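You operate a simulated robot arm through the tools that you are given. There is no shell and no other tool. Be economical: measure what you need, move in short steps, check, and stop when the job is done.

Carry out the task below with a simulated two-armed robot. There is one attempt and no reset: what you move stays moved.

JOB
The baler is full: bring the plate down to hold the bale for tying.
Fine: mode knob on tie, start, wait until it stops; then power off, key in its rest and loading door up.
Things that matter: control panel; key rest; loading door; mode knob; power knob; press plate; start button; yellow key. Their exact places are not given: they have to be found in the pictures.

It is judged by the outcome, as a careful person would: the job done as asked, and still so three seconds after it is handed in. It fails if anything else is knocked over, pushed out of place, dropped, spilled or broken.

ROBOT AND FRAMES
Two 7-joint arms with two-finger parallel grippers on one trunk, on a base that drives. Base frame: it is fixed to the floor where the robot stands at the start and does not move with it; the origin is under the middle of the robot, x ahead of it, y to its left, z up. Lengths are in cm, angles in rad, forces in N, time in s.
The left shoulder is at the start at [6, 14.3, 92.6], the right one opposite. With the tool pointing down near the work surface each hand reaches from about 18 to 58 cm from the robot's upright axis, wherever it stands, measured 20 degrees to its own side. Places, roughly: control panel [60, 0, 120]; key rest [60, 30, 90]; loading door [60, -80, 140]; mode knob [60, 0, 100]; power knob [80, 20, 100]; press plate [110, -80, 150]; start button [60, 0, 120]. Payload 1.57 kg a hand.
The tool frame of a hand sits at the grasp point between the pads (the TCP): z along the fingers, y along the line on which they close. The tips reach 3 cm beyond it. Largest opening 11 cm; finger width 2.4, thickness 1.2; the body of the gripper, 4.8 by 11.2 cm, starts 7.8 cm behind the TCP.
Orientation is that of the tool frame in the base frame, as [roll, pitch, yaw] about the fixed x, y, z axes, in that order (R = Rz(yaw) Ry(pitch) Rx(roll)). With the fingers straight down and closing along the base's y, the tool's x points along the base's -x, its y along +y and its z along -z.

CONTROLS
- The arms move only by the tool jog_arm. It takes "left_series", "right_series" or both (then of equal length, played together; a hand with none holds still); each is a list of rows, each a list of 7 numbers: the turn, a rotation vector about the base's x, y, z in units of 180 degrees (1.0 is 180 degrees), then the shift along the base's x, y, z in units of 200 mm (1.0 is 200 mm), then the gripper command, from -1 (fully open) to 1 (shut), values between in proportion. In form: [[wx, wy, wz, dx, dy, dz, hand], ...]. A call has 1 to 20 rows; each row is the pose to reach, as a shift and turn from the pose commanded when the call began. A call with a number of a shift or a turn outside -1 to 1 is refused whole. Each row takes 0.2 s and may step no farther than 5 cm and 0.15 rad from the row before; otherwise, or with a gripper value out of range, the whole call is refused. Where a pose cannot be reached the arm comes as near as it can. A force on the tool above 50 N (or 10 N above the force at the start of the call, whichever is more), or a blocked arm, ends the call early, and 0.2 s more pass. Each finger travels about 4.5 cm/s and halts on what it meets, pressing with about 32 N; the grip force reading is that of the motor and also rises with nothing between the fingers. The clock runs only during rows and for 0.2 s after the last one: add rows that repeat a pose to give the fingers time. It gives the time, the measured TCP pose, the force on the tool (base axes), the opening and the grip force at its end, in the units of the frame above (readings bear some noise), with the torque about the TCP (base axes, N m) and any sound that the robot's microphone picked up.
- Cameras (640 x 400 px; columns grow to the right, rows downward): "scene" is now at [5.64, -0.16, 156.13]; the picture's right is [-0.03, -1.00, 0.00], its down [-0.62, 0.02, -0.78] and it looks along [0.78, -0.02, -0.62] (base axes); focal length 260 px, centre (320, 200). "left" rides on the left gripper at [7, -1.6, -14.1] in its tool frame; the picture's right is [0.23, 0.97, 0.00], its down [-0.86, 0.20, -0.48] and it looks along [-0.47, 0.11, 0.88] (tool axes); focal length 222 px, centre (320, 200). "right" rides on the right gripper at [7, 1.6, -14.1] in its tool frame; the picture's right is [-0.23, 0.97, 0.00], its down [-0.86, -0.20, -0.48] and it looks along [-0.47, -0.11, 0.88] (tool axes); focal length 222 px, centre (320, 200).
- camera(camera): a new picture of that camera. It takes no simulated time.
- raise_lower(by): slides the trunk up (or, below 0, down) by that many cm; the arms and the scene camera ride with it, the base frame stays. It gives what a move gives, with no picture.
- base_move(legs): drives the robot by 1 to 6 legs, each [ahead, left, turn to the left] in cm, cm and rad, along the robot's own axes; the way and the turn of a leg run together, so that a leg with both is an arc; at most 150 cm and 3.142 rad a leg. The arms and the cameras ride along, it lands a little off, and it stops where it bumps. It gives what a move gives.
- head_to(pan, tilt): turns the head with the scene camera to pan (to the left, within 1.501 rad either way) and tilt (down, from -0.506 to 1.204), counted from straight ahead of the robot. It gives what a move gives.
- point_at(camera, pixels): for up to 12 pixels [column, row] of the newest picture of that camera ("zoom" is the newest enlarged one), the place [x, y, z] in the base frame of the surface seen there, good to about 0.2 cm, but the place of the scene camera against the robot may be out by one fixed shift of up to 1.2 cm in any direction. It takes no simulated time.
- inspect(camera, box): a new picture of the part [left, top, right, bottom] of that camera's present view, enlarged. It takes no simulated time.
- hand_in(): hands the job in; it is judged then, once.

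Go step by step. Measure first, check grasps and placings, and put right what went wrong. The budget is 80 turns and 58 pictures, counting those below and the enlarged ones. Unless the task says otherwise, let go and move clear before handing in, and close with one line.

The tools are called after "Call:" by a JSON object that holds its "api" and its "payload". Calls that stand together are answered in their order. jog_arm: Moves the arms, as the interface text tells. Its arguments: {"type":"object","properties":{"left_series":{"type":"array"},"right_series":{"type":"array"}},"required":[]} The other tools are called the same way: raise_lower (by) slides the trunk up or down; base_move (legs) drives the base; head_to (pan, tilt) turns the head that bears the scene camera; camera (camera) takes a picture; point_at (camera, pixels) gives the place of the surface under pixels of a picture; inspect (camera, box) takes an enlarged picture of a part of a camera's view; hand_in () hands the job in.

At the start:

```text
clock: 0.0
left_position: [59.23, 20.82, 99.99]
left_tool_rot: [3.141, -0.001, 3.14]
left_force: [0.1, 0.0, -0.4]
left_torque: [0.03, 0.01, -0.01]
left_opening: 10.99
left_gripper_force: 0.1
right_position: [43.97, -23.56, 99.95]
right_tool_rot: [-3.141, 0.0, 3.14]
right_force: [-0.4, 0.2, -0.8]
right_torque: [0.01, 0.02, -0.04]
right_opening: 11.0
right_gripper_force: 0.0
trunk travel left (down, up): [-52.5, 6.5]
robot x, y, heading: [-0.11, 0.03, -0.001]
head pan, tilt: [-0.031, 0.672]
```

scene: 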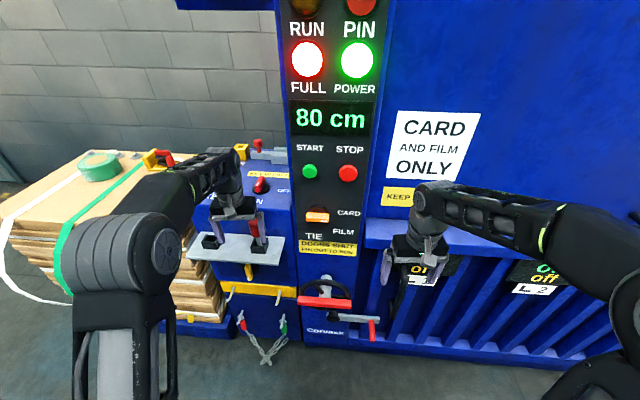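
right: 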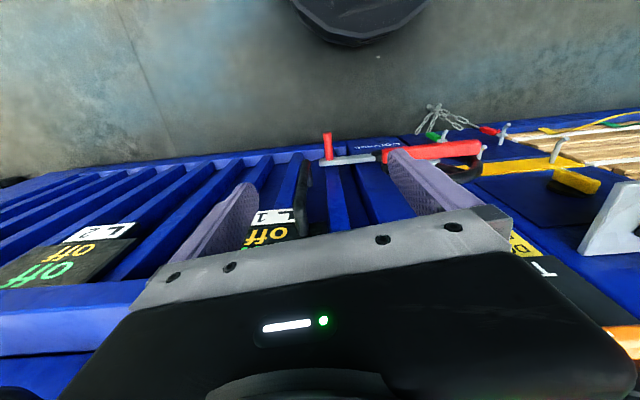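
left: 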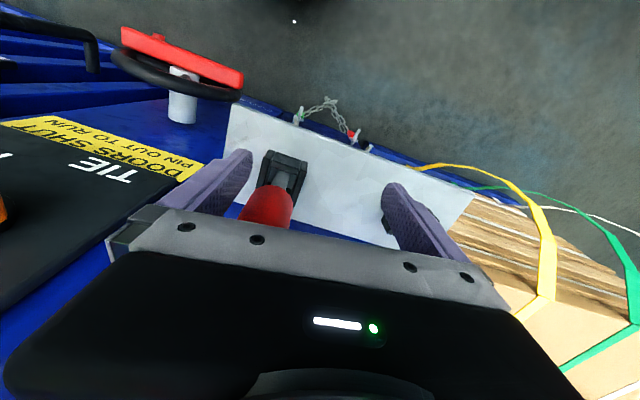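

The start picture shows the panel at columns 290-380, with lamps, display "80 cm", START (309,171), a mode knob (317,215) and a red key-like knob near (261,185). I'll look closer at the panel and the surroundings.

Call:
{"api": "inspect", "payload": {"camera": "scene", "box": [180, 120, 400, 258]}}

Call:
{"api": "inspect", "payload": {"camera": "scene", "box": [180, 230, 400, 368]}}

Call:
{"api": "head_to", "payload": {"pan": -0.6, "tilt": -0.1}}

Call:
{"api": "camera", "payload": {"camera": "scene"}}

```text
2.90 times, centred on (290, 189) of scene
```

zoom: 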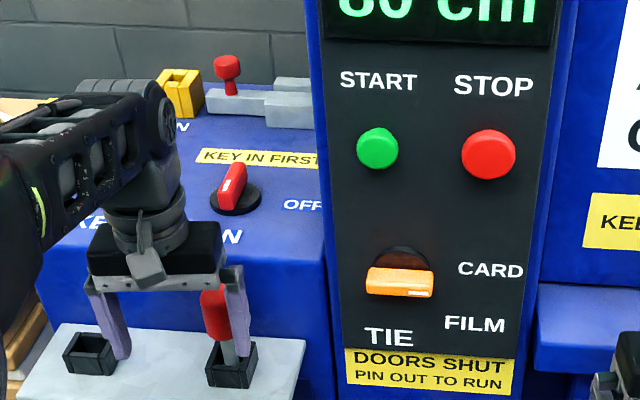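

```text
2.90 times, centred on (290, 299) of scene
```

zoom: 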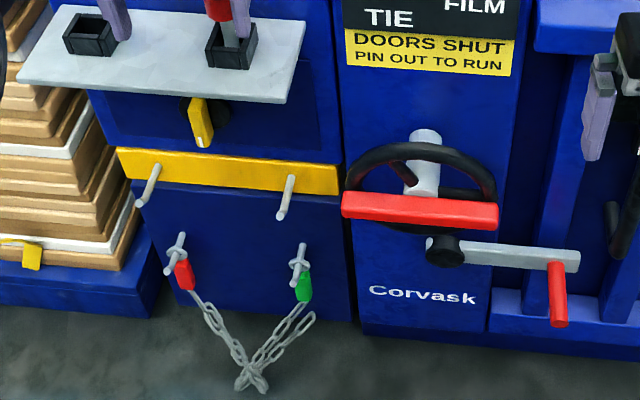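

```text
clock: 1.1
left_position: [59.31, 20.97, 100.01]
left_tool_rot: [-3.14, 0.001, 3.141]
left_force: [0.0, 0.7, 0.3]
left_torque: [-0.02, -0.02, 0.0]
left_opening: 11.02
left_gripper_force: 0.0
right_position: [44.04, -23.66, 99.97]
right_tool_rot: [-3.141, 0.0, -3.14]
right_force: [0.0, -0.4, -0.3]
right_torque: [0.03, -0.02, 0.01]
right_opening: 11.01
right_gripper_force: 0.1
trunk travel left (down, up): [-52.5, 6.5]
robot x, y, heading: [-0.11, -0.27, -0.002]
head pan, tilt: [-0.6, -0.099]
```

```text
52 pictures are left
```

scene: 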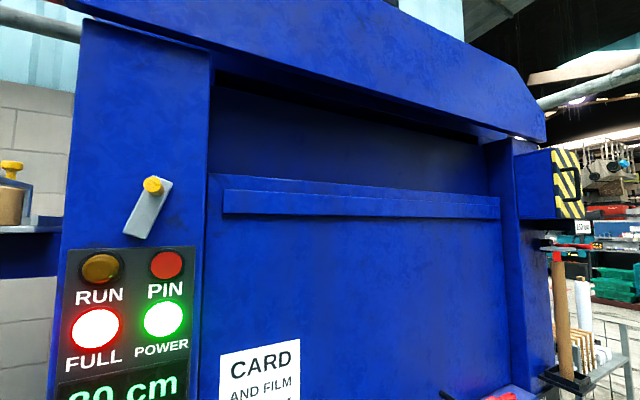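

The pin lamp is dark red, FULL is lit red and POWER green. A door ledge runs at row 205, and there is a lever with a yellow knob at (145,205). I'll look at more of the door and the left side.

Call:
{"api": "point_at", "payload": {"camera": "scene", "pixels": [[152, 186], [140, 225], [225, 200], [498, 208], [350, 195], [350, 140], [350, 250], [260, 360], [500, 170], [190, 100], [165, 265], [575, 180]]}}

Call:
{"api": "head_to", "payload": {"pan": -0.8, "tilt": 0.6}}

Call:
{"api": "camera", "payload": {"camera": "scene"}}

Call:
{"api": "head_to", "payload": {"pan": 0.5, "tilt": 0.5}}

Call:
{"api": "camera", "payload": {"camera": "scene"}}

```text
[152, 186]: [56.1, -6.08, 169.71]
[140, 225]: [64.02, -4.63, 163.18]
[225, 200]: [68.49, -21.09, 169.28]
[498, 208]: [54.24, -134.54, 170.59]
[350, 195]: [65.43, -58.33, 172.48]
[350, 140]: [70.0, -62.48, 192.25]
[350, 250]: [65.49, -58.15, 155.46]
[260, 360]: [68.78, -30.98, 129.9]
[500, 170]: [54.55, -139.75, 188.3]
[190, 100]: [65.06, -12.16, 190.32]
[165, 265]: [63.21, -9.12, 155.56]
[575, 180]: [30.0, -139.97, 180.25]
```

```text
clock: 2.2
left_position: [59.28, 20.93, 100.02]
left_tool_rot: [3.141, -0.001, -3.141]
left_force: [0.1, 0.1, 0.5]
left_torque: [-0.02, -0.01, 0.02]
left_opening: 10.98
left_gripper_force: 0.0
right_position: [44.14, -23.62, 99.98]
right_tool_rot: [-3.142, 0.0, 3.141]
right_force: [-0.6, 0.3, -0.1]
right_torque: [0.0, 0.01, -0.02]
right_opening: 10.99
right_gripper_force: 0.0
trunk travel left (down, up): [-52.5, 6.5]
robot x, y, heading: [0.05, 0.04, -0.002]
head pan, tilt: [-0.799, 0.6]
```

```text
51 pictures are left
```

scene: 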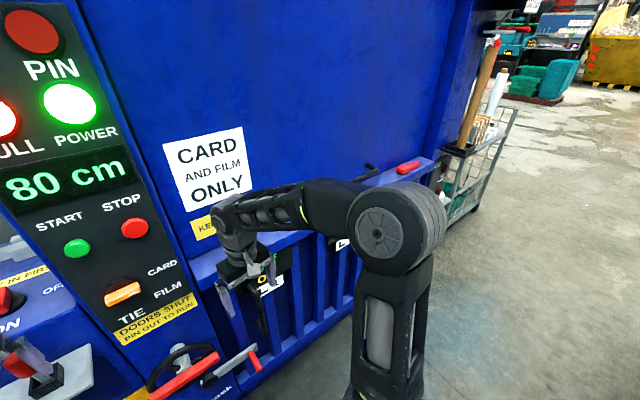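

```text
clock: 3.6
left_position: [59.21, 20.85, 99.94]
left_tool_rot: [-3.141, -0.001, 3.141]
left_force: [-0.1, 0.4, -0.7]
left_torque: [-0.03, -0.01, -0.02]
left_opening: 11.0
left_gripper_force: 0.0
right_position: [44.06, -23.58, 99.96]
right_tool_rot: [3.141, -0.001, -3.141]
right_force: [-0.1, 0.1, 0.1]
right_torque: [0.02, -0.04, 0.0]
right_opening: 11.0
right_gripper_force: 0.2
trunk travel left (down, up): [-52.5, 6.5]
robot x, y, heading: [-0.08, -0.02, 0.002]
head pan, tilt: [0.499, 0.499]
```

```text
50 pictures are left
```

scene: 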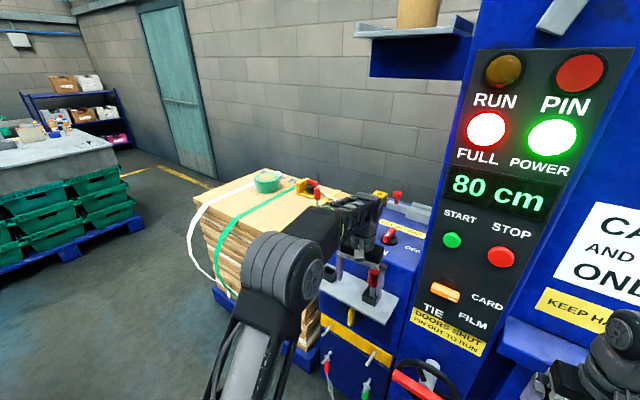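

The left hand stands over a shelf with red-handled keys in black sockets. I'll lift it straight up and back to see what is under it.

Call:
{"api": "jog_arm", "payload": {"left_series": [[0, 0, 0, 0, 0, 0.2, -1], [0, 0, 0, 0, 0, 0.4, -1], [0, 0, 0, 0, 0, 0.6, -1], [0, 0, 0, -0.2, 0, 0.7, -1], [0, 0, 0, -0.4, 0, 0.8, -1], [0, 0, 0, -0.6, 0, 0.8, -1], [0, 0, 0, -0.8, 0.1, 0.8, -1], [0, 0, 0, -1, 0.2, 0.8, -1]], "right_series": [[0, 0, 0, -0.1, 0, 0.1, -1], [0, 0, 0, -0.2, 0, 0.2, -1], [0, 0, 0, -0.3, 0, 0.2, -1], [0, 0, 0, -0.4, 0, 0.2, -1], [0, 0, 0, -0.5, 0, 0.2, -1], [0, 0, 0, -0.6, -0.1, 0.2, -1], [0, 0, 0, -0.7, -0.2, 0.2, -1], [0, 0, 0, -0.8, -0.3, 0.2, -1]]}}

Call:
{"api": "head_to", "payload": {"pan": 0.2, "tilt": 0.7}}

Call:
{"api": "camera", "payload": {"camera": "scene"}}

```text
clock: 5.5
left_position: [43.39, 23.41, 112.0]
left_tool_rot: [3.139, -0.002, -3.141]
left_force: [-0.5, -0.8, 0.3]
left_torque: [0.06, -0.01, -0.01]
left_opening: 11.03
left_gripper_force: 0.0
left hand out of reach, approached as far as the arm can: row 2, 3, 4, 5, 6, 7, 8
right_position: [28.2, -29.83, 103.76]
right_tool_rot: [3.137, -0.001, 3.142]
right_force: [-1.3, -0.4, -1.3]
right_torque: [0.05, 0.04, -0.03]
right_opening: 10.99
right_gripper_force: 0.0
trunk travel left (down, up): [-52.5, 6.5]
robot x, y, heading: [-0.08, 0.26, -0.0]
head pan, tilt: [0.499, 0.499]
```

```text
clock: 6.2
left_position: [43.51, 23.74, 112.15]
left_tool_rot: [3.141, -0.001, 3.141]
left_force: [-0.8, -0.1, 0.4]
left_torque: [0.02, 0.0, -0.02]
left_opening: 11.0
left_gripper_force: 0.0
right_position: [28.17, -29.51, 103.89]
right_tool_rot: [-3.141, 0.0, -3.141]
right_force: [-0.2, 0.3, 0.4]
right_torque: [0.01, 0.0, 0.0]
right_opening: 10.99
right_gripper_force: 0.1
trunk travel left (down, up): [-52.5, 6.5]
robot x, y, heading: [-0.15, 0.0, 0.006]
head pan, tilt: [0.201, 0.7]
```

```text
49 pictures are left
```

scene: 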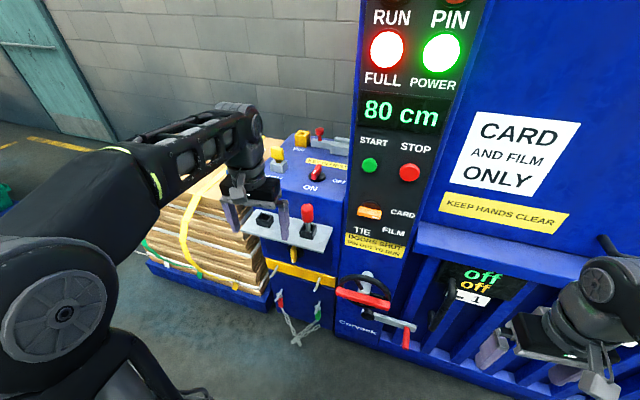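

Now the power box can be seen around (310,165). I'll zoom in on it.

Call:
{"api": "inspect", "payload": {"camera": "scene", "box": [240, 120, 370, 202]}}

Call:
{"api": "point_at", "payload": {"camera": "zoom", "pixels": [[378, 255], [380, 285], [390, 75], [310, 90], [185, 160], [500, 180], [605, 225], [125, 225], [270, 325], [340, 350], [400, 310]]}}

Call:
{"api": "inspect", "payload": {"camera": "scene", "box": [230, 190, 350, 265]}}

Call:
{"api": "point_at", "payload": {"camera": "zoom", "pixels": [[180, 130], [410, 115], [400, 205], [330, 350], [320, 375], [490, 250], [130, 220]]}}

Call:
{"api": "inspect", "payload": {"camera": "scene", "box": [330, 90, 470, 250]}}

Call:
{"api": "point_at", "payload": {"camera": "zoom", "pixels": [[220, 177], [343, 200], [224, 286], [190, 284], [255, 290], [255, 265], [216, 345], [300, 345], [235, 290]]}}

```text
4.88 times, centred on (305, 161) of scene
```

zoom: 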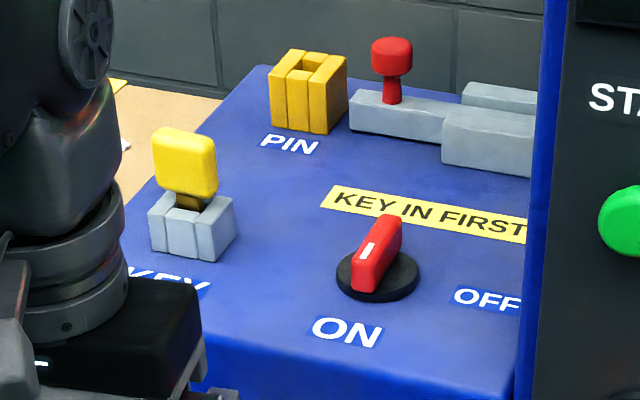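

```text
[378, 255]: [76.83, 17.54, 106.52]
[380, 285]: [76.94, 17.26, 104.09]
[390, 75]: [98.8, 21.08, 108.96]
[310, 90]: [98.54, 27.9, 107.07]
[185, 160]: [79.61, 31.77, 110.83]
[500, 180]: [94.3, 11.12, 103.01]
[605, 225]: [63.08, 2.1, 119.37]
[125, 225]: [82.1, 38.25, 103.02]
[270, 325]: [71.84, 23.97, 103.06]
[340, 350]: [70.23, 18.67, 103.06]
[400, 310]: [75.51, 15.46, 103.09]
```

```text
5.33 times, centred on (290, 228) of scene
```

zoom: 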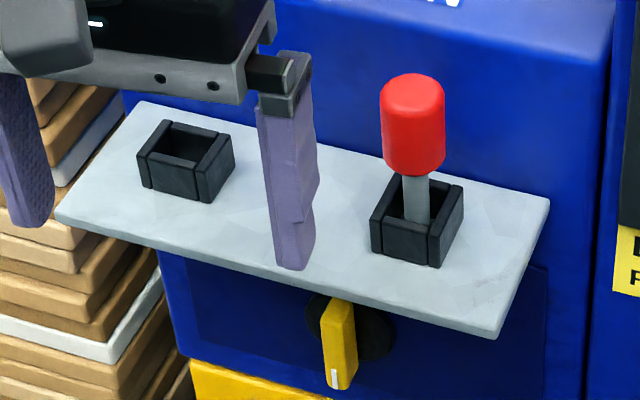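

```text
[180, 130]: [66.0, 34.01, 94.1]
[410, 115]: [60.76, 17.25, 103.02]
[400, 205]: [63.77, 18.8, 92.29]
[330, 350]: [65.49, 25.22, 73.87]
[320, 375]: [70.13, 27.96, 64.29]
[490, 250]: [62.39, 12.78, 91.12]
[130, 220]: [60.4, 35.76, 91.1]
```

```text
2.50 times, centred on (400, 170) of scene
```

zoom: 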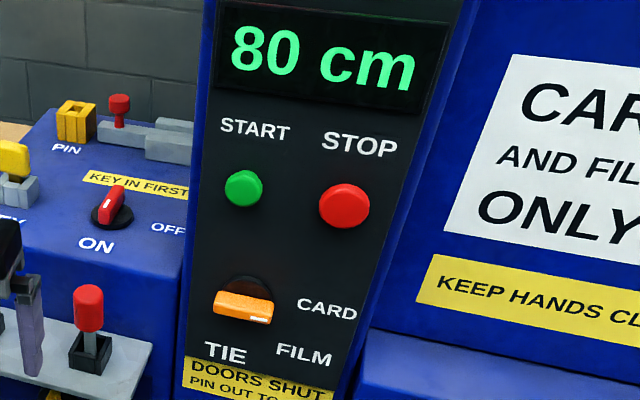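

```text
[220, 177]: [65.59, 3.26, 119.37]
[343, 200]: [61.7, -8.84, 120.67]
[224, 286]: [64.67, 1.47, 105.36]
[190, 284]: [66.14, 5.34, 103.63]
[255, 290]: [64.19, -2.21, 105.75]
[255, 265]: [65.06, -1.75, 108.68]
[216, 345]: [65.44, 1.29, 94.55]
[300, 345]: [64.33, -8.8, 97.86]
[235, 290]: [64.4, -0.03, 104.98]
```

The yellow key stands in the KEY lock at about (79.6,31.8,111), the power knob points to ON, and the left-hand black socket at about (66,34,94) is empty. Next I'll study the loading door.

Call:
{"api": "head_to", "payload": {"pan": -0.9, "tilt": 0.1}}

Call:
{"api": "camera", "payload": {"camera": "scene"}}

Call:
{"api": "head_to", "payload": {"pan": -0.8, "tilt": 0.7}}

Call:
{"api": "camera", "payload": {"camera": "scene"}}

```text
clock: 7.6
left_position: [43.46, 23.74, 112.04]
left_tool_rot: [-3.14, -0.002, -3.141]
left_force: [0.0, -0.8, -1.1]
left_torque: [0.01, 0.02, 0.02]
left_opening: 11.02
left_gripper_force: 0.0
right_position: [28.13, -29.51, 103.86]
right_tool_rot: [3.141, 0.0, -3.14]
right_force: [-0.4, -0.4, 0.4]
right_torque: [-0.01, -0.03, 0.01]
right_opening: 11.01
right_gripper_force: 0.1
trunk travel left (down, up): [-52.5, 6.5]
robot x, y, heading: [0.35, 0.3, -0.0]
head pan, tilt: [-0.901, 0.099]
```

```text
45 pictures are left
```

scene: 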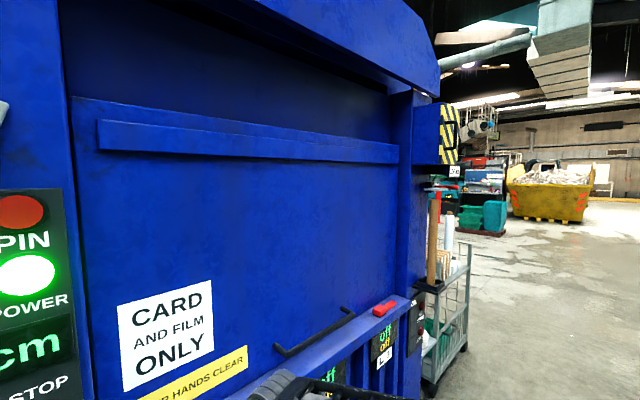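

```text
clock: 8.6
left_position: [43.49, 23.62, 112.01]
left_tool_rot: [-3.139, 0.001, -3.141]
left_force: [-0.4, -0.4, 0.1]
left_torque: [-0.01, 0.0, -0.01]
left_opening: 11.01
left_gripper_force: 0.0
right_position: [28.07, -29.61, 103.95]
right_tool_rot: [-3.142, 0.001, -3.141]
right_force: [-0.2, 0.2, 0.5]
right_torque: [-0.01, 0.0, -0.02]
right_opening: 11.01
right_gripper_force: 0.2
trunk travel left (down, up): [-52.5, 6.5]
robot x, y, heading: [-0.04, -0.03, -0.002]
head pan, tilt: [-0.799, 0.7]
```

```text
44 pictures are left
```

scene: 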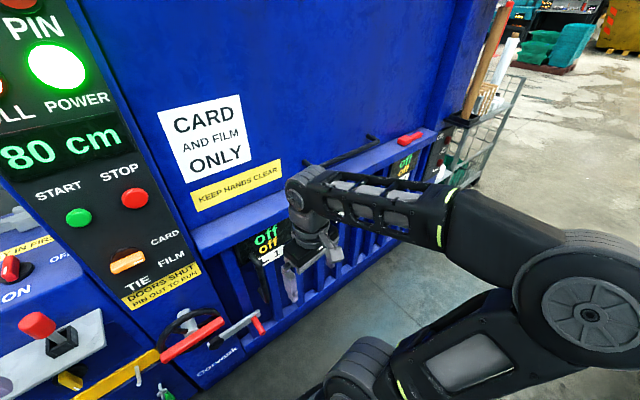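

The loading door is down, with a black bar handle near its foot, about (275,350)-(355,310) in the earlier view. I'll measure the handle and the red object at (410,138).

Call:
{"api": "inspect", "payload": {"camera": "scene", "box": [270, 100, 470, 225]}}

Call:
{"api": "point_at", "payload": {"camera": "zoom", "pixels": [[110, 215], [180, 180], [240, 165], [300, 135], [335, 115], [425, 125], [485, 105], [445, 118], [300, 110], [380, 150]]}}

Call:
{"api": "head_to", "payload": {"pan": -0.2, "tilt": -0.15}}

Call:
{"api": "camera", "payload": {"camera": "scene"}}

```text
3.20 times, centred on (370, 162) of scene
```

zoom: 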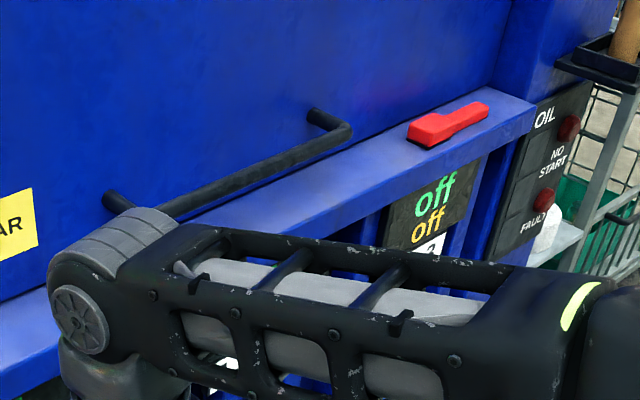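

```text
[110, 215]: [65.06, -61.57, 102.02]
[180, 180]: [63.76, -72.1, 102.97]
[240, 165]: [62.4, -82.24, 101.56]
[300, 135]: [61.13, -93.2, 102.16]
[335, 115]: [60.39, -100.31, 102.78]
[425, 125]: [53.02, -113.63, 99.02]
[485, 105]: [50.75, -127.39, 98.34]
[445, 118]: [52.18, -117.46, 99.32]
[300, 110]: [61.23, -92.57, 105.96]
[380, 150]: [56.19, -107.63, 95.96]
```

```text
clock: 9.8
left_position: [43.48, 23.76, 112.16]
left_tool_rot: [3.141, -0.001, -3.14]
left_force: [-0.3, -0.3, 0.3]
left_torque: [-0.02, 0.0, -0.02]
left_opening: 11.0
left_gripper_force: 0.2
right_position: [28.09, -29.53, 103.87]
right_tool_rot: [3.141, 0.0, 3.14]
right_force: [-0.5, -0.9, -0.7]
right_torque: [-0.01, 0.02, 0.02]
right_opening: 10.96
right_gripper_force: 0.1
trunk travel left (down, up): [-52.5, 6.5]
robot x, y, heading: [-0.34, 0.08, 0.003]
head pan, tilt: [-0.201, -0.15]
```

```text
42 pictures are left
```

scene: 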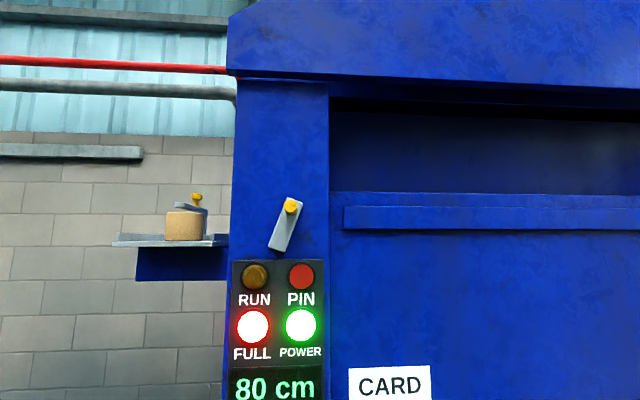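

The machine face runs slightly askew (about 0.12 rad), and the lever with the yellow knob sits at (56,-6,170). I'll lower the trunk for a square-on look at the panel.

Call:
{"api": "raise_lower", "payload": {"by": -35}}

Call:
{"api": "head_to", "payload": {"pan": 0.05, "tilt": 0.1}}

Call:
{"api": "camera", "payload": {"camera": "scene"}}

Call:
{"api": "inspect", "payload": {"camera": "scene", "box": [270, 180, 390, 300]}}

```text
clock: 13.2
left_position: [43.57, 23.71, 77.02]
left_tool_rot: [-3.141, 0.001, 3.141]
left_force: [0.1, 0.3, -0.4]
left_torque: [0.02, 0.0, 0.01]
left_opening: 10.99
left_gripper_force: 0.1
right_position: [28.12, -29.43, 68.87]
right_tool_rot: [-3.142, -0.001, -3.14]
right_force: [0.1, -0.4, 0.0]
right_torque: [0.0, 0.03, 0.01]
right_opening: 10.99
right_gripper_force: 0.0
trunk travel left (down, up): [-17.5, 41.5]
robot x, y, heading: [-0.21, 0.01, -0.002]
head pan, tilt: [-0.201, -0.15]
```

```text
clock: 13.9
left_position: [43.57, 23.76, 77.03]
left_tool_rot: [-3.141, 0.001, -3.14]
left_force: [-0.4, 0.1, -0.5]
left_torque: [0.02, -0.03, 0.02]
left_opening: 10.99
left_gripper_force: 0.0
right_position: [28.15, -29.64, 68.89]
right_tool_rot: [-3.141, 0.0, 3.141]
right_force: [0.2, 0.4, -0.2]
right_torque: [0.01, -0.02, 0.01]
right_opening: 11.02
right_gripper_force: 0.1
trunk travel left (down, up): [-17.5, 41.5]
robot x, y, heading: [0.02, 0.04, -0.005]
head pan, tilt: [0.051, 0.099]
```

```text
41 pictures are left
```

scene: 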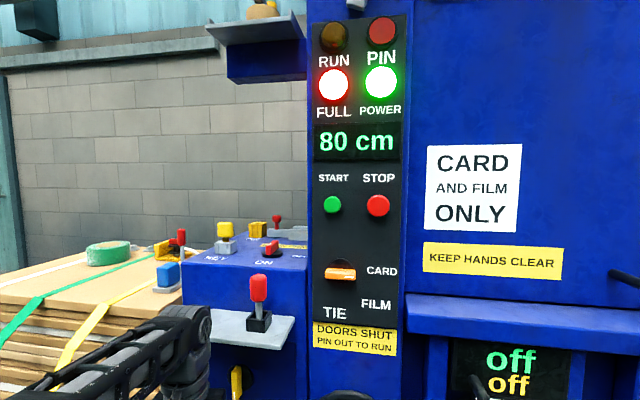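

```text
3.33 times, centred on (330, 240) of scene
```

zoom: 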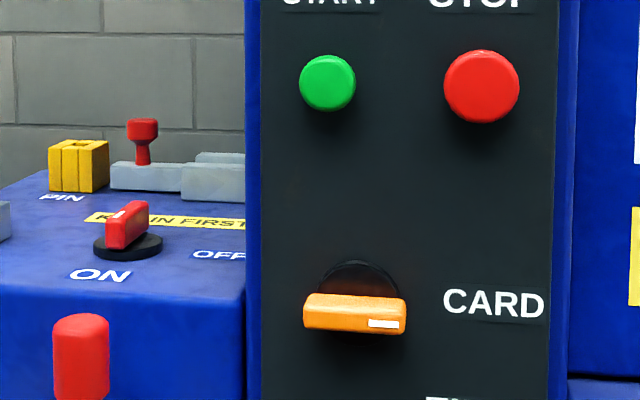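

The knob's white mark points to CARD; FILM lies about 45° and TIE about 90-95° clockwise from it. I'll measure the knob, the start button and the panel plane.

Call:
{"api": "point_at", "payload": {"camera": "zoom", "pixels": [[328, 83], [300, 120], [480, 87], [306, 313], [355, 312], [402, 316], [356, 298], [356, 330], [320, 380], [520, 380], [400, 150], [360, 270]]}}

Call:
{"api": "point_at", "payload": {"camera": "scene", "pixels": [[332, 204], [335, 313], [376, 305], [381, 271], [258, 285], [226, 229], [272, 247], [320, 145], [395, 145]]}}

```text
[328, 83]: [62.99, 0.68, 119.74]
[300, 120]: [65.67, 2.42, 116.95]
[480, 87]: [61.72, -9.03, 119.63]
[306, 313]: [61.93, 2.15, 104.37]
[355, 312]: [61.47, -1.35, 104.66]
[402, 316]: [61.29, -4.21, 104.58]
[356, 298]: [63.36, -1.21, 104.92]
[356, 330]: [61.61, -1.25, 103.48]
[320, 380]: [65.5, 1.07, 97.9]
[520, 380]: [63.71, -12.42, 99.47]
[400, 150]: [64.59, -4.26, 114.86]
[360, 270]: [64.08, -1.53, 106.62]
```

```text
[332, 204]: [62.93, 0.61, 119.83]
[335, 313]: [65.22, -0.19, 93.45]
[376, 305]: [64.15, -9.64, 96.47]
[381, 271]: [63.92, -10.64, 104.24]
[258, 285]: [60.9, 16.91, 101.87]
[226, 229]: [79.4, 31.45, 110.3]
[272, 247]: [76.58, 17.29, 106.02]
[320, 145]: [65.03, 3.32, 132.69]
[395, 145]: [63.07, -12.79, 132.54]
```

Knob axis is at about (y −1.2, z 104.7), bar front at x≈61.5; the start button's front is at (63,0.7,119.8) and the panel is at x≈65. I'll raise the trunk again, then bring the right hand forward with its fingers pointing at the panel and closing vertically.

Call:
{"api": "raise_lower", "payload": {"by": 35}}

Call:
{"api": "jog_arm", "payload": {"right_series": [[-0.0257, -0.0257, 0.0257, 0.06, 0.07, 0.01, -1], [-0.0513, -0.0513, 0.0513, 0.12, 0.17, 0.01, -1], [-0.077, -0.077, 0.077, 0.18, 0.27, 0.01, -1], [-0.1027, -0.1027, 0.1027, 0.24, 0.37, 0.02, -1], [-0.1283, -0.1283, 0.1283, 0.3, 0.47, 0.02, -1], [-0.154, -0.154, 0.154, 0.36, 0.57, 0.02, -1], [-0.1797, -0.1797, 0.1797, 0.42, 0.67, 0.03, -1], [-0.2053, -0.2053, 0.2053, 0.48, 0.77, 0.03, -1], [-0.231, -0.231, 0.231, 0.54, 0.87, 0.03, -1], [-0.2567, -0.2567, 0.2567, 0.6, 0.95, 0.03, -1], [-0.2823, -0.2823, 0.2823, 0.66, 1, 0.04, -1], [-0.308, -0.308, 0.308, 0.72, 1, 0.04, -1], [-0.3337, -0.3337, 0.3337, 0.78, 1, 0.04, -1], [-0.3593, -0.3593, 0.3593, 0.84, 1, 0.04, -1], [-0.385, -0.385, 0.385, 0.85, 1, 0.04, -1], [-0.385, -0.385, 0.385, 0.85, 1, 0.04, -1]], "left_series": [[0, 0, 0, -0.05, 0.05, 0, -1], [0, 0, 0, -0.1, 0.1, 0, -1], [0, 0, 0, -0.2, 0.2, 0, -1], [0, 0, 0, -0.3, 0.3, 0, -1], [0, 0, 0, -0.4, 0.4, 0, -1], [0, 0, 0, -0.5, 0.4, 0, -1], [0, 0, 0, -0.5, 0.4, 0, -1], [0, 0, 0, -0.5, 0.4, 0, -1], [0, 0, 0, -0.5, 0.4, 0, -1], [0, 0, 0, -0.5, 0.4, 0, -1], [0, 0, 0, -0.5, 0.4, 0, -1], [0, 0, 0, -0.5, 0.4, 0, -1], [0, 0, 0, -0.5, 0.4, 0, -1], [0, 0, 0, -0.5, 0.4, 0, -1], [0, 0, 0, -0.5, 0.4, 0, -1], [0, 0, 0, -0.5, 0.4, 0, -1]]}}

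```text
clock: 17.4
left_position: [43.58, 23.7, 112.05]
left_tool_rot: [-3.141, 0.0, 3.141]
left_force: [0.9, 0.4, 0.1]
left_torque: [-0.01, 0.02, -0.03]
left_opening: 10.97
left_gripper_force: 0.1
right_position: [27.94, -29.62, 103.98]
right_tool_rot: [3.139, 0.001, 3.14]
right_force: [0.4, 0.2, -0.2]
right_torque: [-0.04, -0.01, -0.04]
right_opening: 11.0
right_gripper_force: 0.0
trunk travel left (down, up): [-52.5, 6.5]
robot x, y, heading: [-0.08, -0.11, 0.001]
head pan, tilt: [0.051, 0.099]
```

```text
clock: 20.8
left_position: [33.65, 31.53, 112.17]
left_tool_rot: [3.141, 0.001, 3.14]
left_force: [0.1, 0.6, -0.3]
left_torque: [0.01, 0.01, -0.01]
left_opening: 11.0
left_gripper_force: 0.2
right_position: [50.57, -5.06, 103.41]
right_tool_rot: [-1.572, 0.0, -1.571]
right_force: [-0.3, -0.5, 0.1]
right_torque: [-0.01, 0.0, 0.03]
right_opening: 10.99
right_gripper_force: 0.1
right hand out of reach, approached as far as the arm can: row 6, 7, 8, 9, 10, 11, 12, 13, 14, 15, 16
trunk travel left (down, up): [-52.5, 6.5]
robot x, y, heading: [0.3, -0.17, -0.005]
head pan, tilt: [0.051, 0.099]
```

The horizontal pose is reached but too near the body. I'll back the base off 8 cm and line the hand up about 12 cm before the knob, then look with the hand camera.

Call:
{"api": "base_move", "payload": {"legs": [[-8, 0, 0]]}}

Call:
{"api": "jog_arm", "payload": {"right_series": [[0, 0, -0.019, 0.1, 0.1, 0.02, -1], [0, 0, -0.038, 0.2, 0.2, 0.04, -1], [0, 0, -0.038, 0.3, 0.26, 0.06, -1], [0, 0, -0.038, 0.35, 0.26, 0.06, -1], [0, 0, -0.038, 0.35, 0.26, 0.06, -1]]}}

Call:
{"api": "camera", "payload": {"camera": "right"}}

```text
clock: 21.8
left_position: [25.6, 31.75, 112.14]
left_tool_rot: [-3.141, 0.001, -3.139]
left_force: [-0.1, 0.0, -0.1]
left_torque: [0.02, -0.04, 0.01]
left_opening: 10.98
left_gripper_force: 0.0
right_position: [42.46, -4.92, 103.67]
right_tool_rot: [-1.57, -0.001, -1.57]
right_force: [-0.9, 0.6, 0.0]
right_torque: [0.0, 0.04, 0.01]
right_opening: 10.98
right_gripper_force: 0.1
trunk travel left (down, up): [-52.5, 6.5]
robot x, y, heading: [-8.11, -0.13, 0.005]
head pan, tilt: [0.051, 0.099]
```

```text
clock: 23.0
left_position: [25.57, 31.76, 112.13]
left_tool_rot: [-3.14, -0.001, -3.141]
left_force: [-0.6, -0.6, 0.3]
left_torque: [0.01, 0.0, -0.03]
left_opening: 11.01
left_gripper_force: 0.1
right_position: [49.61, 0.31, 104.58]
right_tool_rot: [-1.57, 0.002, -1.692]
right_force: [0.6, -0.4, 0.2]
right_torque: [0.02, -0.04, -0.03]
right_opening: 11.01
right_gripper_force: 0.2
trunk travel left (down, up): [-52.5, 6.5]
robot x, y, heading: [-7.8, 0.01, 0.003]
head pan, tilt: [0.051, 0.099]
```

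```text
39 pictures are left
```

right: 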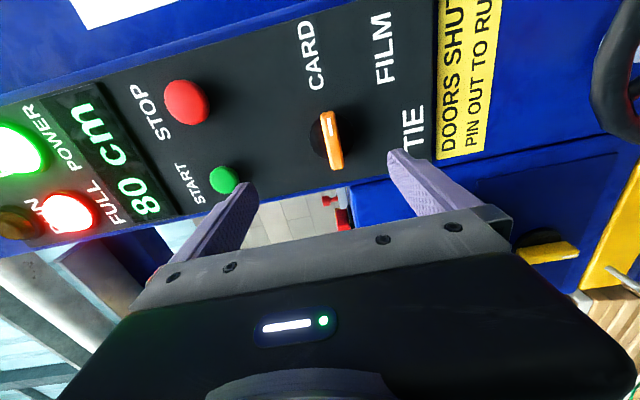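

The right camera sees the knob bar at (333,140) between the fingers. I'll measure it and the start button with this camera to cancel any scene-camera shift.

Call:
{"api": "point_at", "payload": {"camera": "right", "pixels": [[333, 142], [329, 115], [338, 165], [224, 180], [215, 180], [190, 102], [360, 110]]}}

Call:
{"api": "inspect", "payload": {"camera": "right", "box": [180, 60, 440, 222]}}

```text
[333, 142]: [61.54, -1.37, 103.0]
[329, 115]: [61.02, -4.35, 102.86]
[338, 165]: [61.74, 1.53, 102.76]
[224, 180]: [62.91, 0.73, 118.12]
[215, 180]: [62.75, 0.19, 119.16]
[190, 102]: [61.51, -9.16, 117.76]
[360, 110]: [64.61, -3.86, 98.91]
```

```text
2.46 times, centred on (310, 141) of right
```

zoom: 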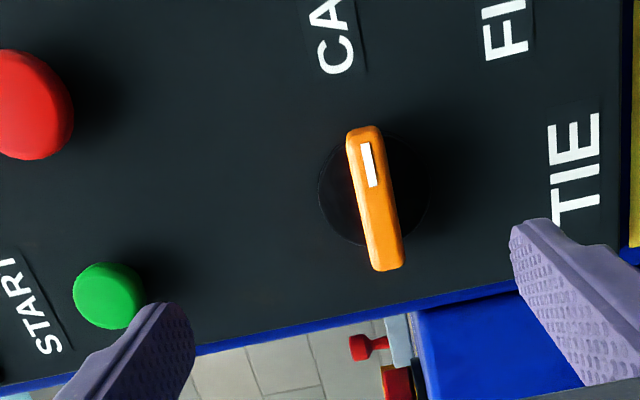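

Call:
{"api": "point_at", "payload": {"camera": "zoom", "pixels": [[362, 205], [372, 205], [382, 205], [391, 205], [375, 132], [388, 265], [107, 296], [90, 296], [335, 200], [425, 190]]}}

```text
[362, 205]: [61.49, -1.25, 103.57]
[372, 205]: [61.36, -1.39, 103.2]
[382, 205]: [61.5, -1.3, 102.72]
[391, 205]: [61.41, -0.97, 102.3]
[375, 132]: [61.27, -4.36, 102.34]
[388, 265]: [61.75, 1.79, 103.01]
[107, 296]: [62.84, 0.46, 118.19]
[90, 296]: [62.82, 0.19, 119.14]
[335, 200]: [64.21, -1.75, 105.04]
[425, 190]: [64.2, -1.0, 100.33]
```

The hand camera shows the bar centred at (61.4,−1.3,103.0), so scene readings run about 1.4 cm high. I'll go in and grip the bar.

Call:
{"api": "jog_arm", "payload": {"right_series": [[0, 0, 0, 0.1, -0.015, -0.03, -0.5], [0, 0, 0, 0.2, -0.03, -0.06, 0], [0, 0, 0, 0.3, -0.045, -0.077, 0], [0, 0, 0, 0.4, -0.06, -0.077, 0], [0, 0, 0, 0.48, -0.07, -0.077, 0.1], [0, 0, 0, 0.54, -0.075, -0.077, 0.2], [0, 0, 0, 0.54, -0.075, -0.077, 0.2]]}}

Call:
{"api": "jog_arm", "payload": {"right_series": [[0, 0, 0, 0, 0, 0, 0.6], [0, 0, 0, 0, 0, 0, 1], [0, 0, 0, 0, 0, 0, 1], [0, 0, 0, 0, 0, 0, 1], [0, 0, 0, 0, 0, 0, 1]]}}

Call:
{"api": "camera", "payload": {"camera": "right"}}

```text
clock: 24.6
left_position: [25.6, 31.76, 112.15]
left_tool_rot: [3.141, 0.0, -3.141]
left_force: [-1.0, 0.0, -0.2]
left_torque: [0.01, 0.02, -0.04]
left_opening: 11.02
left_gripper_force: 0.3
right_position: [60.72, -1.27, 103.04]
right_tool_rot: [-1.571, 0.001, -1.689]
right_force: [0.5, -0.8, 0.3]
right_torque: [0.01, -0.01, 0.0]
right_opening: 4.42
right_gripper_force: 0.1
trunk travel left (down, up): [-52.5, 6.5]
robot x, y, heading: [-7.97, -0.12, 0.001]
head pan, tilt: [0.051, 0.099]
```

```text
clock: 25.8
left_position: [25.6, 31.8, 112.16]
left_tool_rot: [3.141, 0.0, 3.141]
left_force: [0.3, 0.0, 0.3]
left_torque: [0.0, -0.01, 0.05]
left_opening: 11.01
left_gripper_force: 0.1
right_position: [60.58, -1.24, 103.01]
right_tool_rot: [-1.571, 0.001, -1.688]
right_force: [0.4, -0.1, -0.8]
right_torque: [0.02, 0.01, 0.07]
right_opening: 1.8
right_gripper_force: 32.8
trunk travel left (down, up): [-52.5, 6.5]
robot x, y, heading: [-8.15, 0.02, 0.003]
head pan, tilt: [0.051, 0.099]
```

```text
37 pictures are left
```

right: 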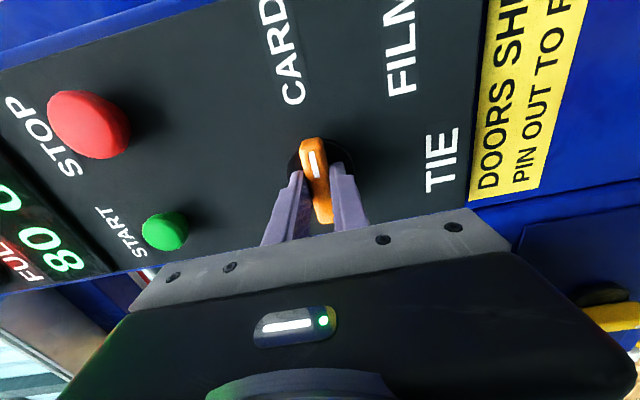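

The bar is gripped (opening 1.8, 33 N). I'll turn it clockwise 90° about the panel normal.

Call:
{"api": "jog_arm", "payload": {"right_series": [[0.0414, -0.005, 0, 0, 0, 0, 1], [0.0827, -0.0099, 0, 0, 0, 0, 1], [0.1241, -0.0149, 0, 0, 0, 0, 1], [0.1655, -0.0198, 0, 0, 0, 0, 1], [0.2069, -0.0248, 0, 0, 0, 0, 1], [0.2482, -0.0298, 0, 0, 0, 0, 1], [0.2896, -0.0347, 0, 0, 0, 0, 1], [0.331, -0.0397, 0, 0, 0, 0, 1], [0.3723, -0.0446, 0, 0, 0, 0, 1], [0.4137, -0.0496, 0, 0, 0, 0, 1], [0.4551, -0.0546, 0, 0, 0, 0, 1], [0.4964, -0.0595, 0, 0, 0, 0, 1], [0.4964, -0.0595, 0, 0, 0, 0, 1]]}}

Call:
{"api": "camera", "payload": {"camera": "right"}}

```text
clock: 28.6
left_position: [25.86, 31.75, 112.09]
left_tool_rot: [-3.14, -0.002, -3.14]
left_force: [-0.1, -1.2, -0.2]
left_torque: [0.03, 0.0, -0.01]
left_opening: 10.98
left_gripper_force: 0.1
right_position: [60.55, -1.09, 102.82]
right_tool_rot: [-3.06, 1.564, 3.107]
right_force: [4.8, 8.3, -20.7]
right_torque: [-0.02, -0.03, -0.51]
right_opening: 1.77
right_gripper_force: 32.6
trunk travel left (down, up): [-52.5, 6.5]
robot x, y, heading: [-7.91, -0.01, 0.006]
head pan, tilt: [0.051, 0.099]
```

```text
36 pictures are left
```

right: 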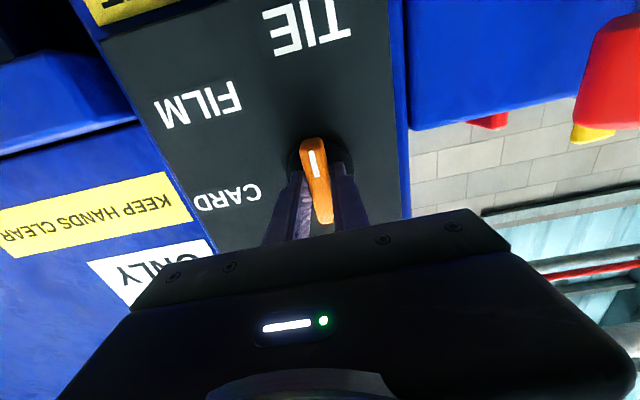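

The mark now points down at TIE. I'll let go and back off to check.

Call:
{"api": "jog_arm", "payload": {"right_series": [[0, 0, 0, 0, 0, 0, 0], [0, 0, 0, 0, 0, 0, 0], [0, 0, 0, -0.05, 0.006, 0, 0], [0, 0, 0, -0.25, 0.03, 0, 0], [0, 0, 0, -0.45, 0.055, 0, 0], [0, 0, 0, -0.5, 0.06, 0, 0]]}}

Call:
{"api": "inspect", "payload": {"camera": "right", "box": [160, 20, 480, 220]}}

Call:
{"api": "head_to", "payload": {"pan": -0.05, "tilt": 0.5}}

Call:
{"api": "camera", "payload": {"camera": "scene"}}

```text
clock: 30.0
left_position: [25.61, 31.78, 112.23]
left_tool_rot: [-3.141, 0.0, -3.14]
left_force: [0.0, 0.3, -0.4]
left_torque: [0.02, 0.02, 0.01]
left_opening: 11.0
left_gripper_force: 0.0
right_position: [50.36, -0.03, 103.08]
right_tool_rot: [-2.254, 1.571, -2.379]
right_force: [-0.5, 0.0, -0.2]
right_torque: [-0.01, 0.01, 0.0]
right_opening: 5.5
right_gripper_force: 0.0
trunk travel left (down, up): [-52.5, 6.5]
robot x, y, heading: [-8.13, 0.27, -0.0]
head pan, tilt: [0.051, 0.099]
```

```text
2.00 times, centred on (320, 120) of right
```

zoom: 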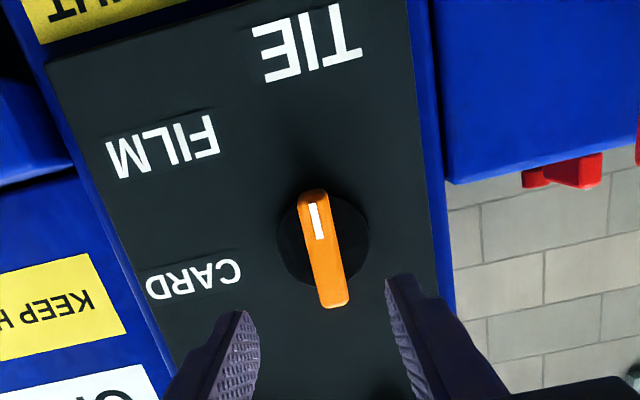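

```text
clock: 30.9
left_position: [25.53, 31.72, 112.21]
left_tool_rot: [3.142, 0.001, -3.142]
left_force: [0.9, 0.4, 0.3]
left_torque: [0.02, 0.0, -0.01]
left_opening: 11.02
left_gripper_force: 0.1
right_position: [50.18, -0.01, 103.15]
right_tool_rot: [-1.534, 1.57, -1.653]
right_force: [-0.9, 0.2, 0.0]
right_torque: [0.0, -0.05, -0.01]
right_opening: 5.49
right_gripper_force: 0.1
trunk travel left (down, up): [-52.5, 6.5]
robot x, y, heading: [-8.16, -0.14, 0.001]
head pan, tilt: [-0.051, 0.499]
```

```text
34 pictures are left
```

scene: 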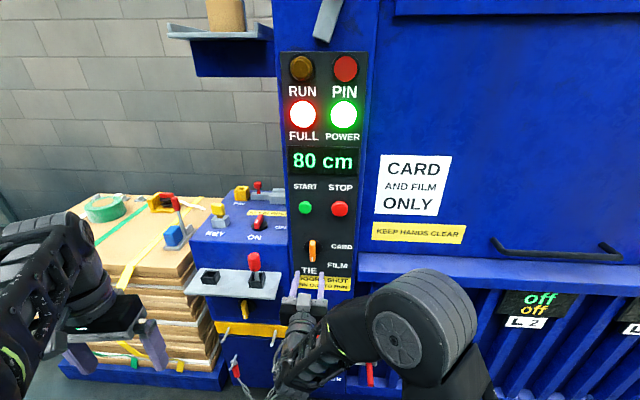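

The knob is on TIE, and the PIN lamp is dark. I'll shut the fingers and line up in front of the START button.

Call:
{"api": "jog_arm", "payload": {"right_series": [[0, 0, 0, 0, 0.03, 0.2, 0.5], [0, 0, 0, 0, 0.06, 0.4, 1], [0, 0, 0, 0, 0.09, 0.6, 1], [0, 0, 0, 0, 0.107, 0.75, 1], [0, 0, 0, 0.15, 0.09, 0.765, 1], [0, 0, 0, 0.3, 0.071, 0.765, 1], [0, 0, 0, 0.3, 0.071, 0.765, 1]]}}

Call:
{"api": "camera", "payload": {"camera": "right"}}

Call:
{"api": "camera", "payload": {"camera": "scene"}}

```text
clock: 32.5
left_position: [25.58, 31.87, 112.13]
left_tool_rot: [-3.141, 0.0, 3.14]
left_force: [-0.7, 0.5, 0.5]
left_torque: [0.01, 0.0, 0.0]
left_opening: 11.01
left_gripper_force: 0.1
right_position: [56.22, 1.42, 118.33]
right_tool_rot: [-1.56, 1.568, -1.679]
right_force: [-0.2, 0.1, -0.4]
right_torque: [0.02, 0.0, -0.02]
right_opening: 0.01
right_gripper_force: 21.4
trunk travel left (down, up): [-52.5, 6.5]
robot x, y, heading: [-7.7, -0.02, 0.001]
head pan, tilt: [-0.051, 0.499]
```

```text
33 pictures are left
```

right: 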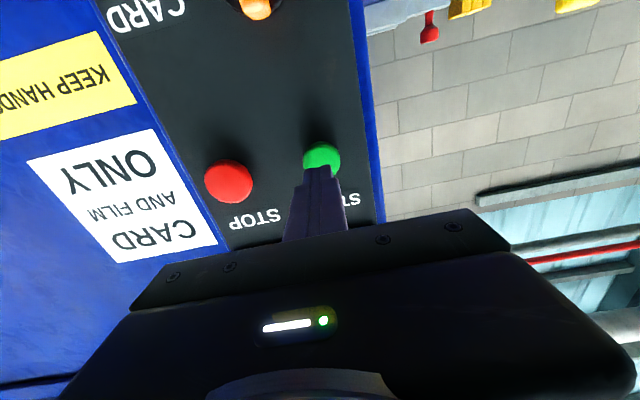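

```text
32 pictures are left
```

scene: 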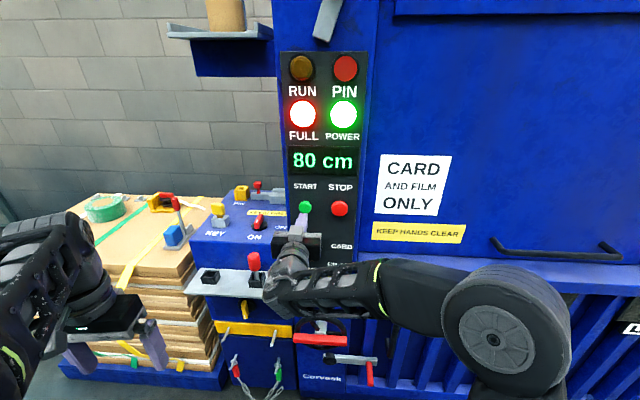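

The tips are lined up with the green button. I'll press gently and draw back.

Call:
{"api": "jog_arm", "payload": {"right_series": [[0, 0, 0, 0.1, -0.012, 0, 1], [0, 0, 0, 0.17, -0.02, 0, 1], [0, 0, 0, 0.19, -0.023, 0, 1], [0, 0, 0, 0.205, -0.025, 0, 1], [0, 0, 0, 0.22, -0.026, 0, 1], [0, 0, 0, 0.23, -0.027, 0, 1], [0, 0, 0, 0.23, -0.027, 0, 1], [0, 0, 0, 0.15, -0.018, 0, 1], [0, 0, 0, 0, 0, 0, 1]]}}

Call:
{"api": "camera", "payload": {"camera": "scene"}}

```text
clock: 34.5
left_position: [25.51, 31.71, 112.22]
left_tool_rot: [-3.141, 0.002, 3.141]
left_force: [0.8, -0.2, 0.4]
left_torque: [0.01, -0.02, 0.0]
left_opening: 10.99
left_gripper_force: 0.1
right_position: [56.38, 1.5, 118.34]
right_tool_rot: [2.247, 1.57, 2.127]
right_force: [0.1, -0.3, 0.0]
right_torque: [-0.02, -0.04, -0.03]
right_opening: 0.01
right_gripper_force: 21.8
trunk travel left (down, up): [-52.5, 6.5]
robot x, y, heading: [-7.59, 0.04, 0.003]
head pan, tilt: [-0.051, 0.499]
```

```text
31 pictures are left
```

scene: 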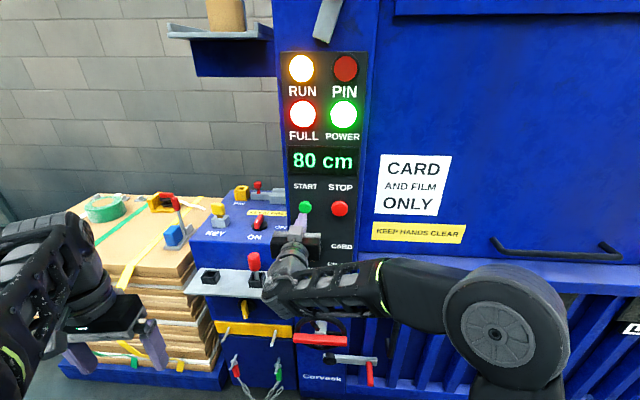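

The RUN lamp is lit, so the press is working. While it runs I'll draw the right hand back and measure what stands proud of the machine's lower front for driving closer.

Call:
{"api": "jog_arm", "payload": {"right_series": [[0, 0, 0, -0.15, -0.1, 0, 1], [0, 0, 0, -0.3, -0.25, 0, 1], [0, 0, 0, -0.4, -0.45, 0, 1], [0, 0, 0, -0.45, -0.65, 0, 1], [0, 0, 0, -0.45, -0.85, 0, 1], [0, 0, 0, -0.45, -1, 0, 1], [0, 0, 0, -0.45, -1, 0, 1]]}}

Call:
{"api": "head_to", "payload": {"pan": 0.05, "tilt": 0.75}}

Call:
{"api": "camera", "payload": {"camera": "scene"}}

```text
clock: 36.1
left_position: [25.54, 31.74, 112.09]
left_tool_rot: [-3.14, 0.001, -3.141]
left_force: [0.1, -0.2, -0.4]
left_torque: [0.03, 0.04, -0.01]
left_opening: 11.0
left_gripper_force: 0.0
right_position: [47.5, -18.52, 118.39]
right_tool_rot: [-1.749, 1.569, -1.868]
right_force: [-1.1, 0.8, -0.1]
right_torque: [-0.03, -0.03, 0.01]
right_opening: 0.02
right_gripper_force: 20.8
trunk travel left (down, up): [-52.5, 6.5]
robot x, y, heading: [-7.99, -0.23, 0.001]
head pan, tilt: [-0.051, 0.499]
```

```text
clock: 36.9
left_position: [25.57, 31.65, 112.17]
left_tool_rot: [3.14, 0.001, 3.14]
left_force: [-0.4, -0.2, 0.3]
left_torque: [-0.01, 0.02, -0.02]
left_opening: 10.97
left_gripper_force: 0.1
right_position: [47.55, -18.52, 118.37]
right_tool_rot: [-1.483, 1.571, -1.603]
right_force: [-0.7, -0.4, 1.3]
right_torque: [0.01, 0.01, -0.01]
right_opening: 0.0
right_gripper_force: 21.6
trunk travel left (down, up): [-52.5, 6.5]
robot x, y, heading: [-7.79, -0.14, 0.003]
head pan, tilt: [0.051, 0.75]
```

```text
30 pictures are left
```

scene: 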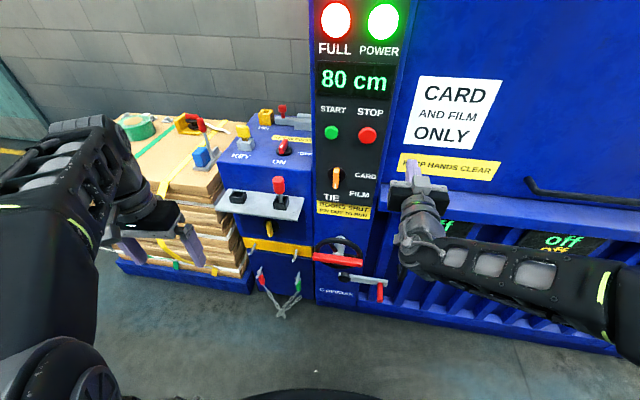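

Call:
{"api": "point_at", "payload": {"camera": "scene", "pixels": [[337, 259], [379, 290], [262, 275], [300, 393], [240, 398], [278, 145], [306, 152], [282, 148], [237, 197], [243, 132], [262, 228], [255, 245]]}}

Call:
{"api": "head_to", "payload": {"pan": 0, "tilt": 0.3}}

Call:
{"api": "camera", "payload": {"camera": "scene"}}

```text
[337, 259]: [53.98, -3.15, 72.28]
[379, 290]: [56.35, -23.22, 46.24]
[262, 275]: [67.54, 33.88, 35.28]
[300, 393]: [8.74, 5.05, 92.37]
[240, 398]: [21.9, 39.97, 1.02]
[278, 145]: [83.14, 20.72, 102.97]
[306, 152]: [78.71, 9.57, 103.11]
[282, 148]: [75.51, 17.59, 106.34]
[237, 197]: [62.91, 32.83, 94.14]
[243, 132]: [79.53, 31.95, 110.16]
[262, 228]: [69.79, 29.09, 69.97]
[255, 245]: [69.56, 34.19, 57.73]
```

```text
clock: 37.8
left_position: [25.66, 31.73, 112.15]
left_tool_rot: [-3.14, -0.002, 3.141]
left_force: [0.8, 0.4, 0.6]
left_torque: [0.01, 0.0, -0.01]
left_opening: 11.02
left_gripper_force: 0.2
right_position: [47.53, -18.48, 118.47]
right_tool_rot: [1.692, 1.569, 1.575]
right_force: [0.0, 1.4, 0.6]
right_torque: [0.0, 0.02, -0.03]
right_opening: 0.02
right_gripper_force: 21.5
trunk travel left (down, up): [-52.5, 6.5]
robot x, y, heading: [-8.39, -0.2, -0.003]
head pan, tilt: [0.0, 0.3]
```

```text
29 pictures are left
```

scene: 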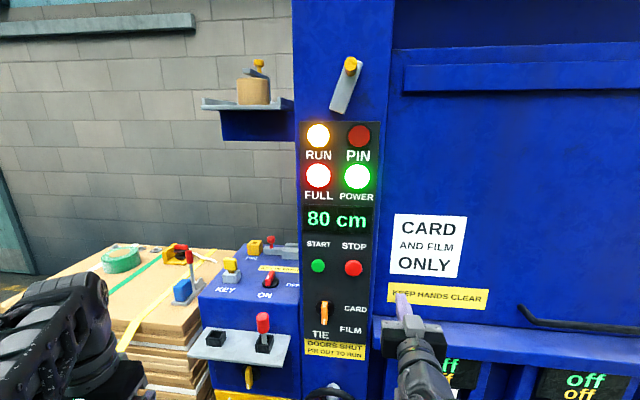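

RUN is still lit. Meanwhile I'll fold the right hand back to pointing down, close to the body, so that the base can drive up.

Call:
{"api": "jog_arm", "payload": {"right_series": [[0.005, 0.0414, 0, -0.1, -0.07, 0, 0], [0.0099, 0.0827, 0, -0.2, -0.14, 0, 0], [0.0149, 0.1241, 0, -0.3, -0.21, 0, 0], [0.0198, 0.1655, 0, -0.4, -0.28, 0, 0], [0.0248, 0.2069, 0, -0.5, -0.35, -0.1, 0], [0.0298, 0.2482, 0, -0.6, -0.42, -0.2, 0], [0.0347, 0.2896, 0, -0.7, -0.49, -0.3, 0], [0.0397, 0.331, 0, -0.8, -0.56, -0.4, 0], [0.0446, 0.3723, 0, -0.9, -0.63, -0.5, 0], [0.0496, 0.4137, 0, -1, -0.7, -0.6, 0], [0.0546, 0.4551, 0, -1, -0.77, -0.6, 0], [0.0595, 0.4964, 0, -1, -0.8, -0.6, 0], [0.0595, 0.4964, 0, -1, -0.8, -0.6, 0]]}}

Call:
{"api": "jog_arm", "payload": {"right_series": [[0, 0, 0, -0.2, -0.05, 0, 0], [0, 0, 0, -0.4, -0.1, 0, 0], [0, 0, 0, -0.6, -0.15, 0, 0], [0, 0, 0, -0.75, -0.2, 0, 0], [0, 0, 0, -0.75, -0.2, 0, 0]]}}

Call:
{"api": "camera", "payload": {"camera": "scene"}}

```text
clock: 40.6
left_position: [25.56, 31.73, 112.21]
left_tool_rot: [3.14, 0.0, 3.141]
left_force: [-0.7, 0.0, -0.4]
left_torque: [0.03, -0.02, 0.01]
left_opening: 11.02
left_gripper_force: 0.1
right_position: [27.36, -34.7, 106.44]
right_tool_rot: [-3.141, -0.001, 3.022]
right_force: [0.2, -0.6, 0.1]
right_torque: [0.0, -0.03, 0.01]
right_opening: 5.5
right_gripper_force: 0.1
trunk travel left (down, up): [-52.5, 6.5]
robot x, y, heading: [-8.19, -0.34, 0.0]
head pan, tilt: [0.0, 0.3]
```

```text
clock: 41.8
left_position: [25.68, 31.7, 111.97]
left_tool_rot: [-3.141, -0.002, 3.141]
left_force: [-0.4, 0.3, -0.1]
left_torque: [-0.03, -0.01, -0.02]
left_opening: 10.99
left_gripper_force: 0.0
right_position: [12.47, -38.55, 106.45]
right_tool_rot: [3.141, -0.001, 3.022]
right_force: [-0.3, 0.3, 0.2]
right_torque: [0.01, 0.04, 0.0]
right_opening: 5.49
right_gripper_force: 0.1
trunk travel left (down, up): [-52.5, 6.5]
robot x, y, heading: [-7.89, -0.41, 0.005]
head pan, tilt: [0.0, 0.3]
```

```text
28 pictures are left
```

scene: 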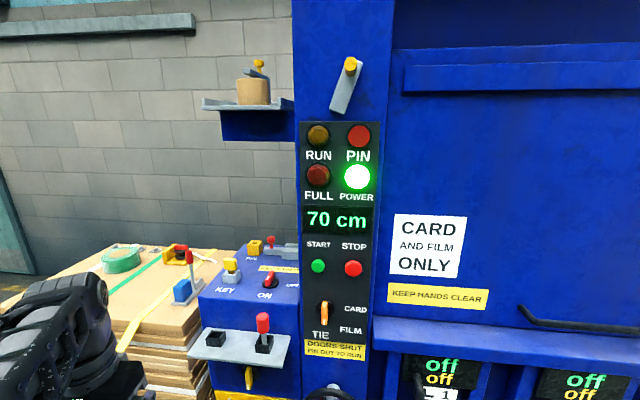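

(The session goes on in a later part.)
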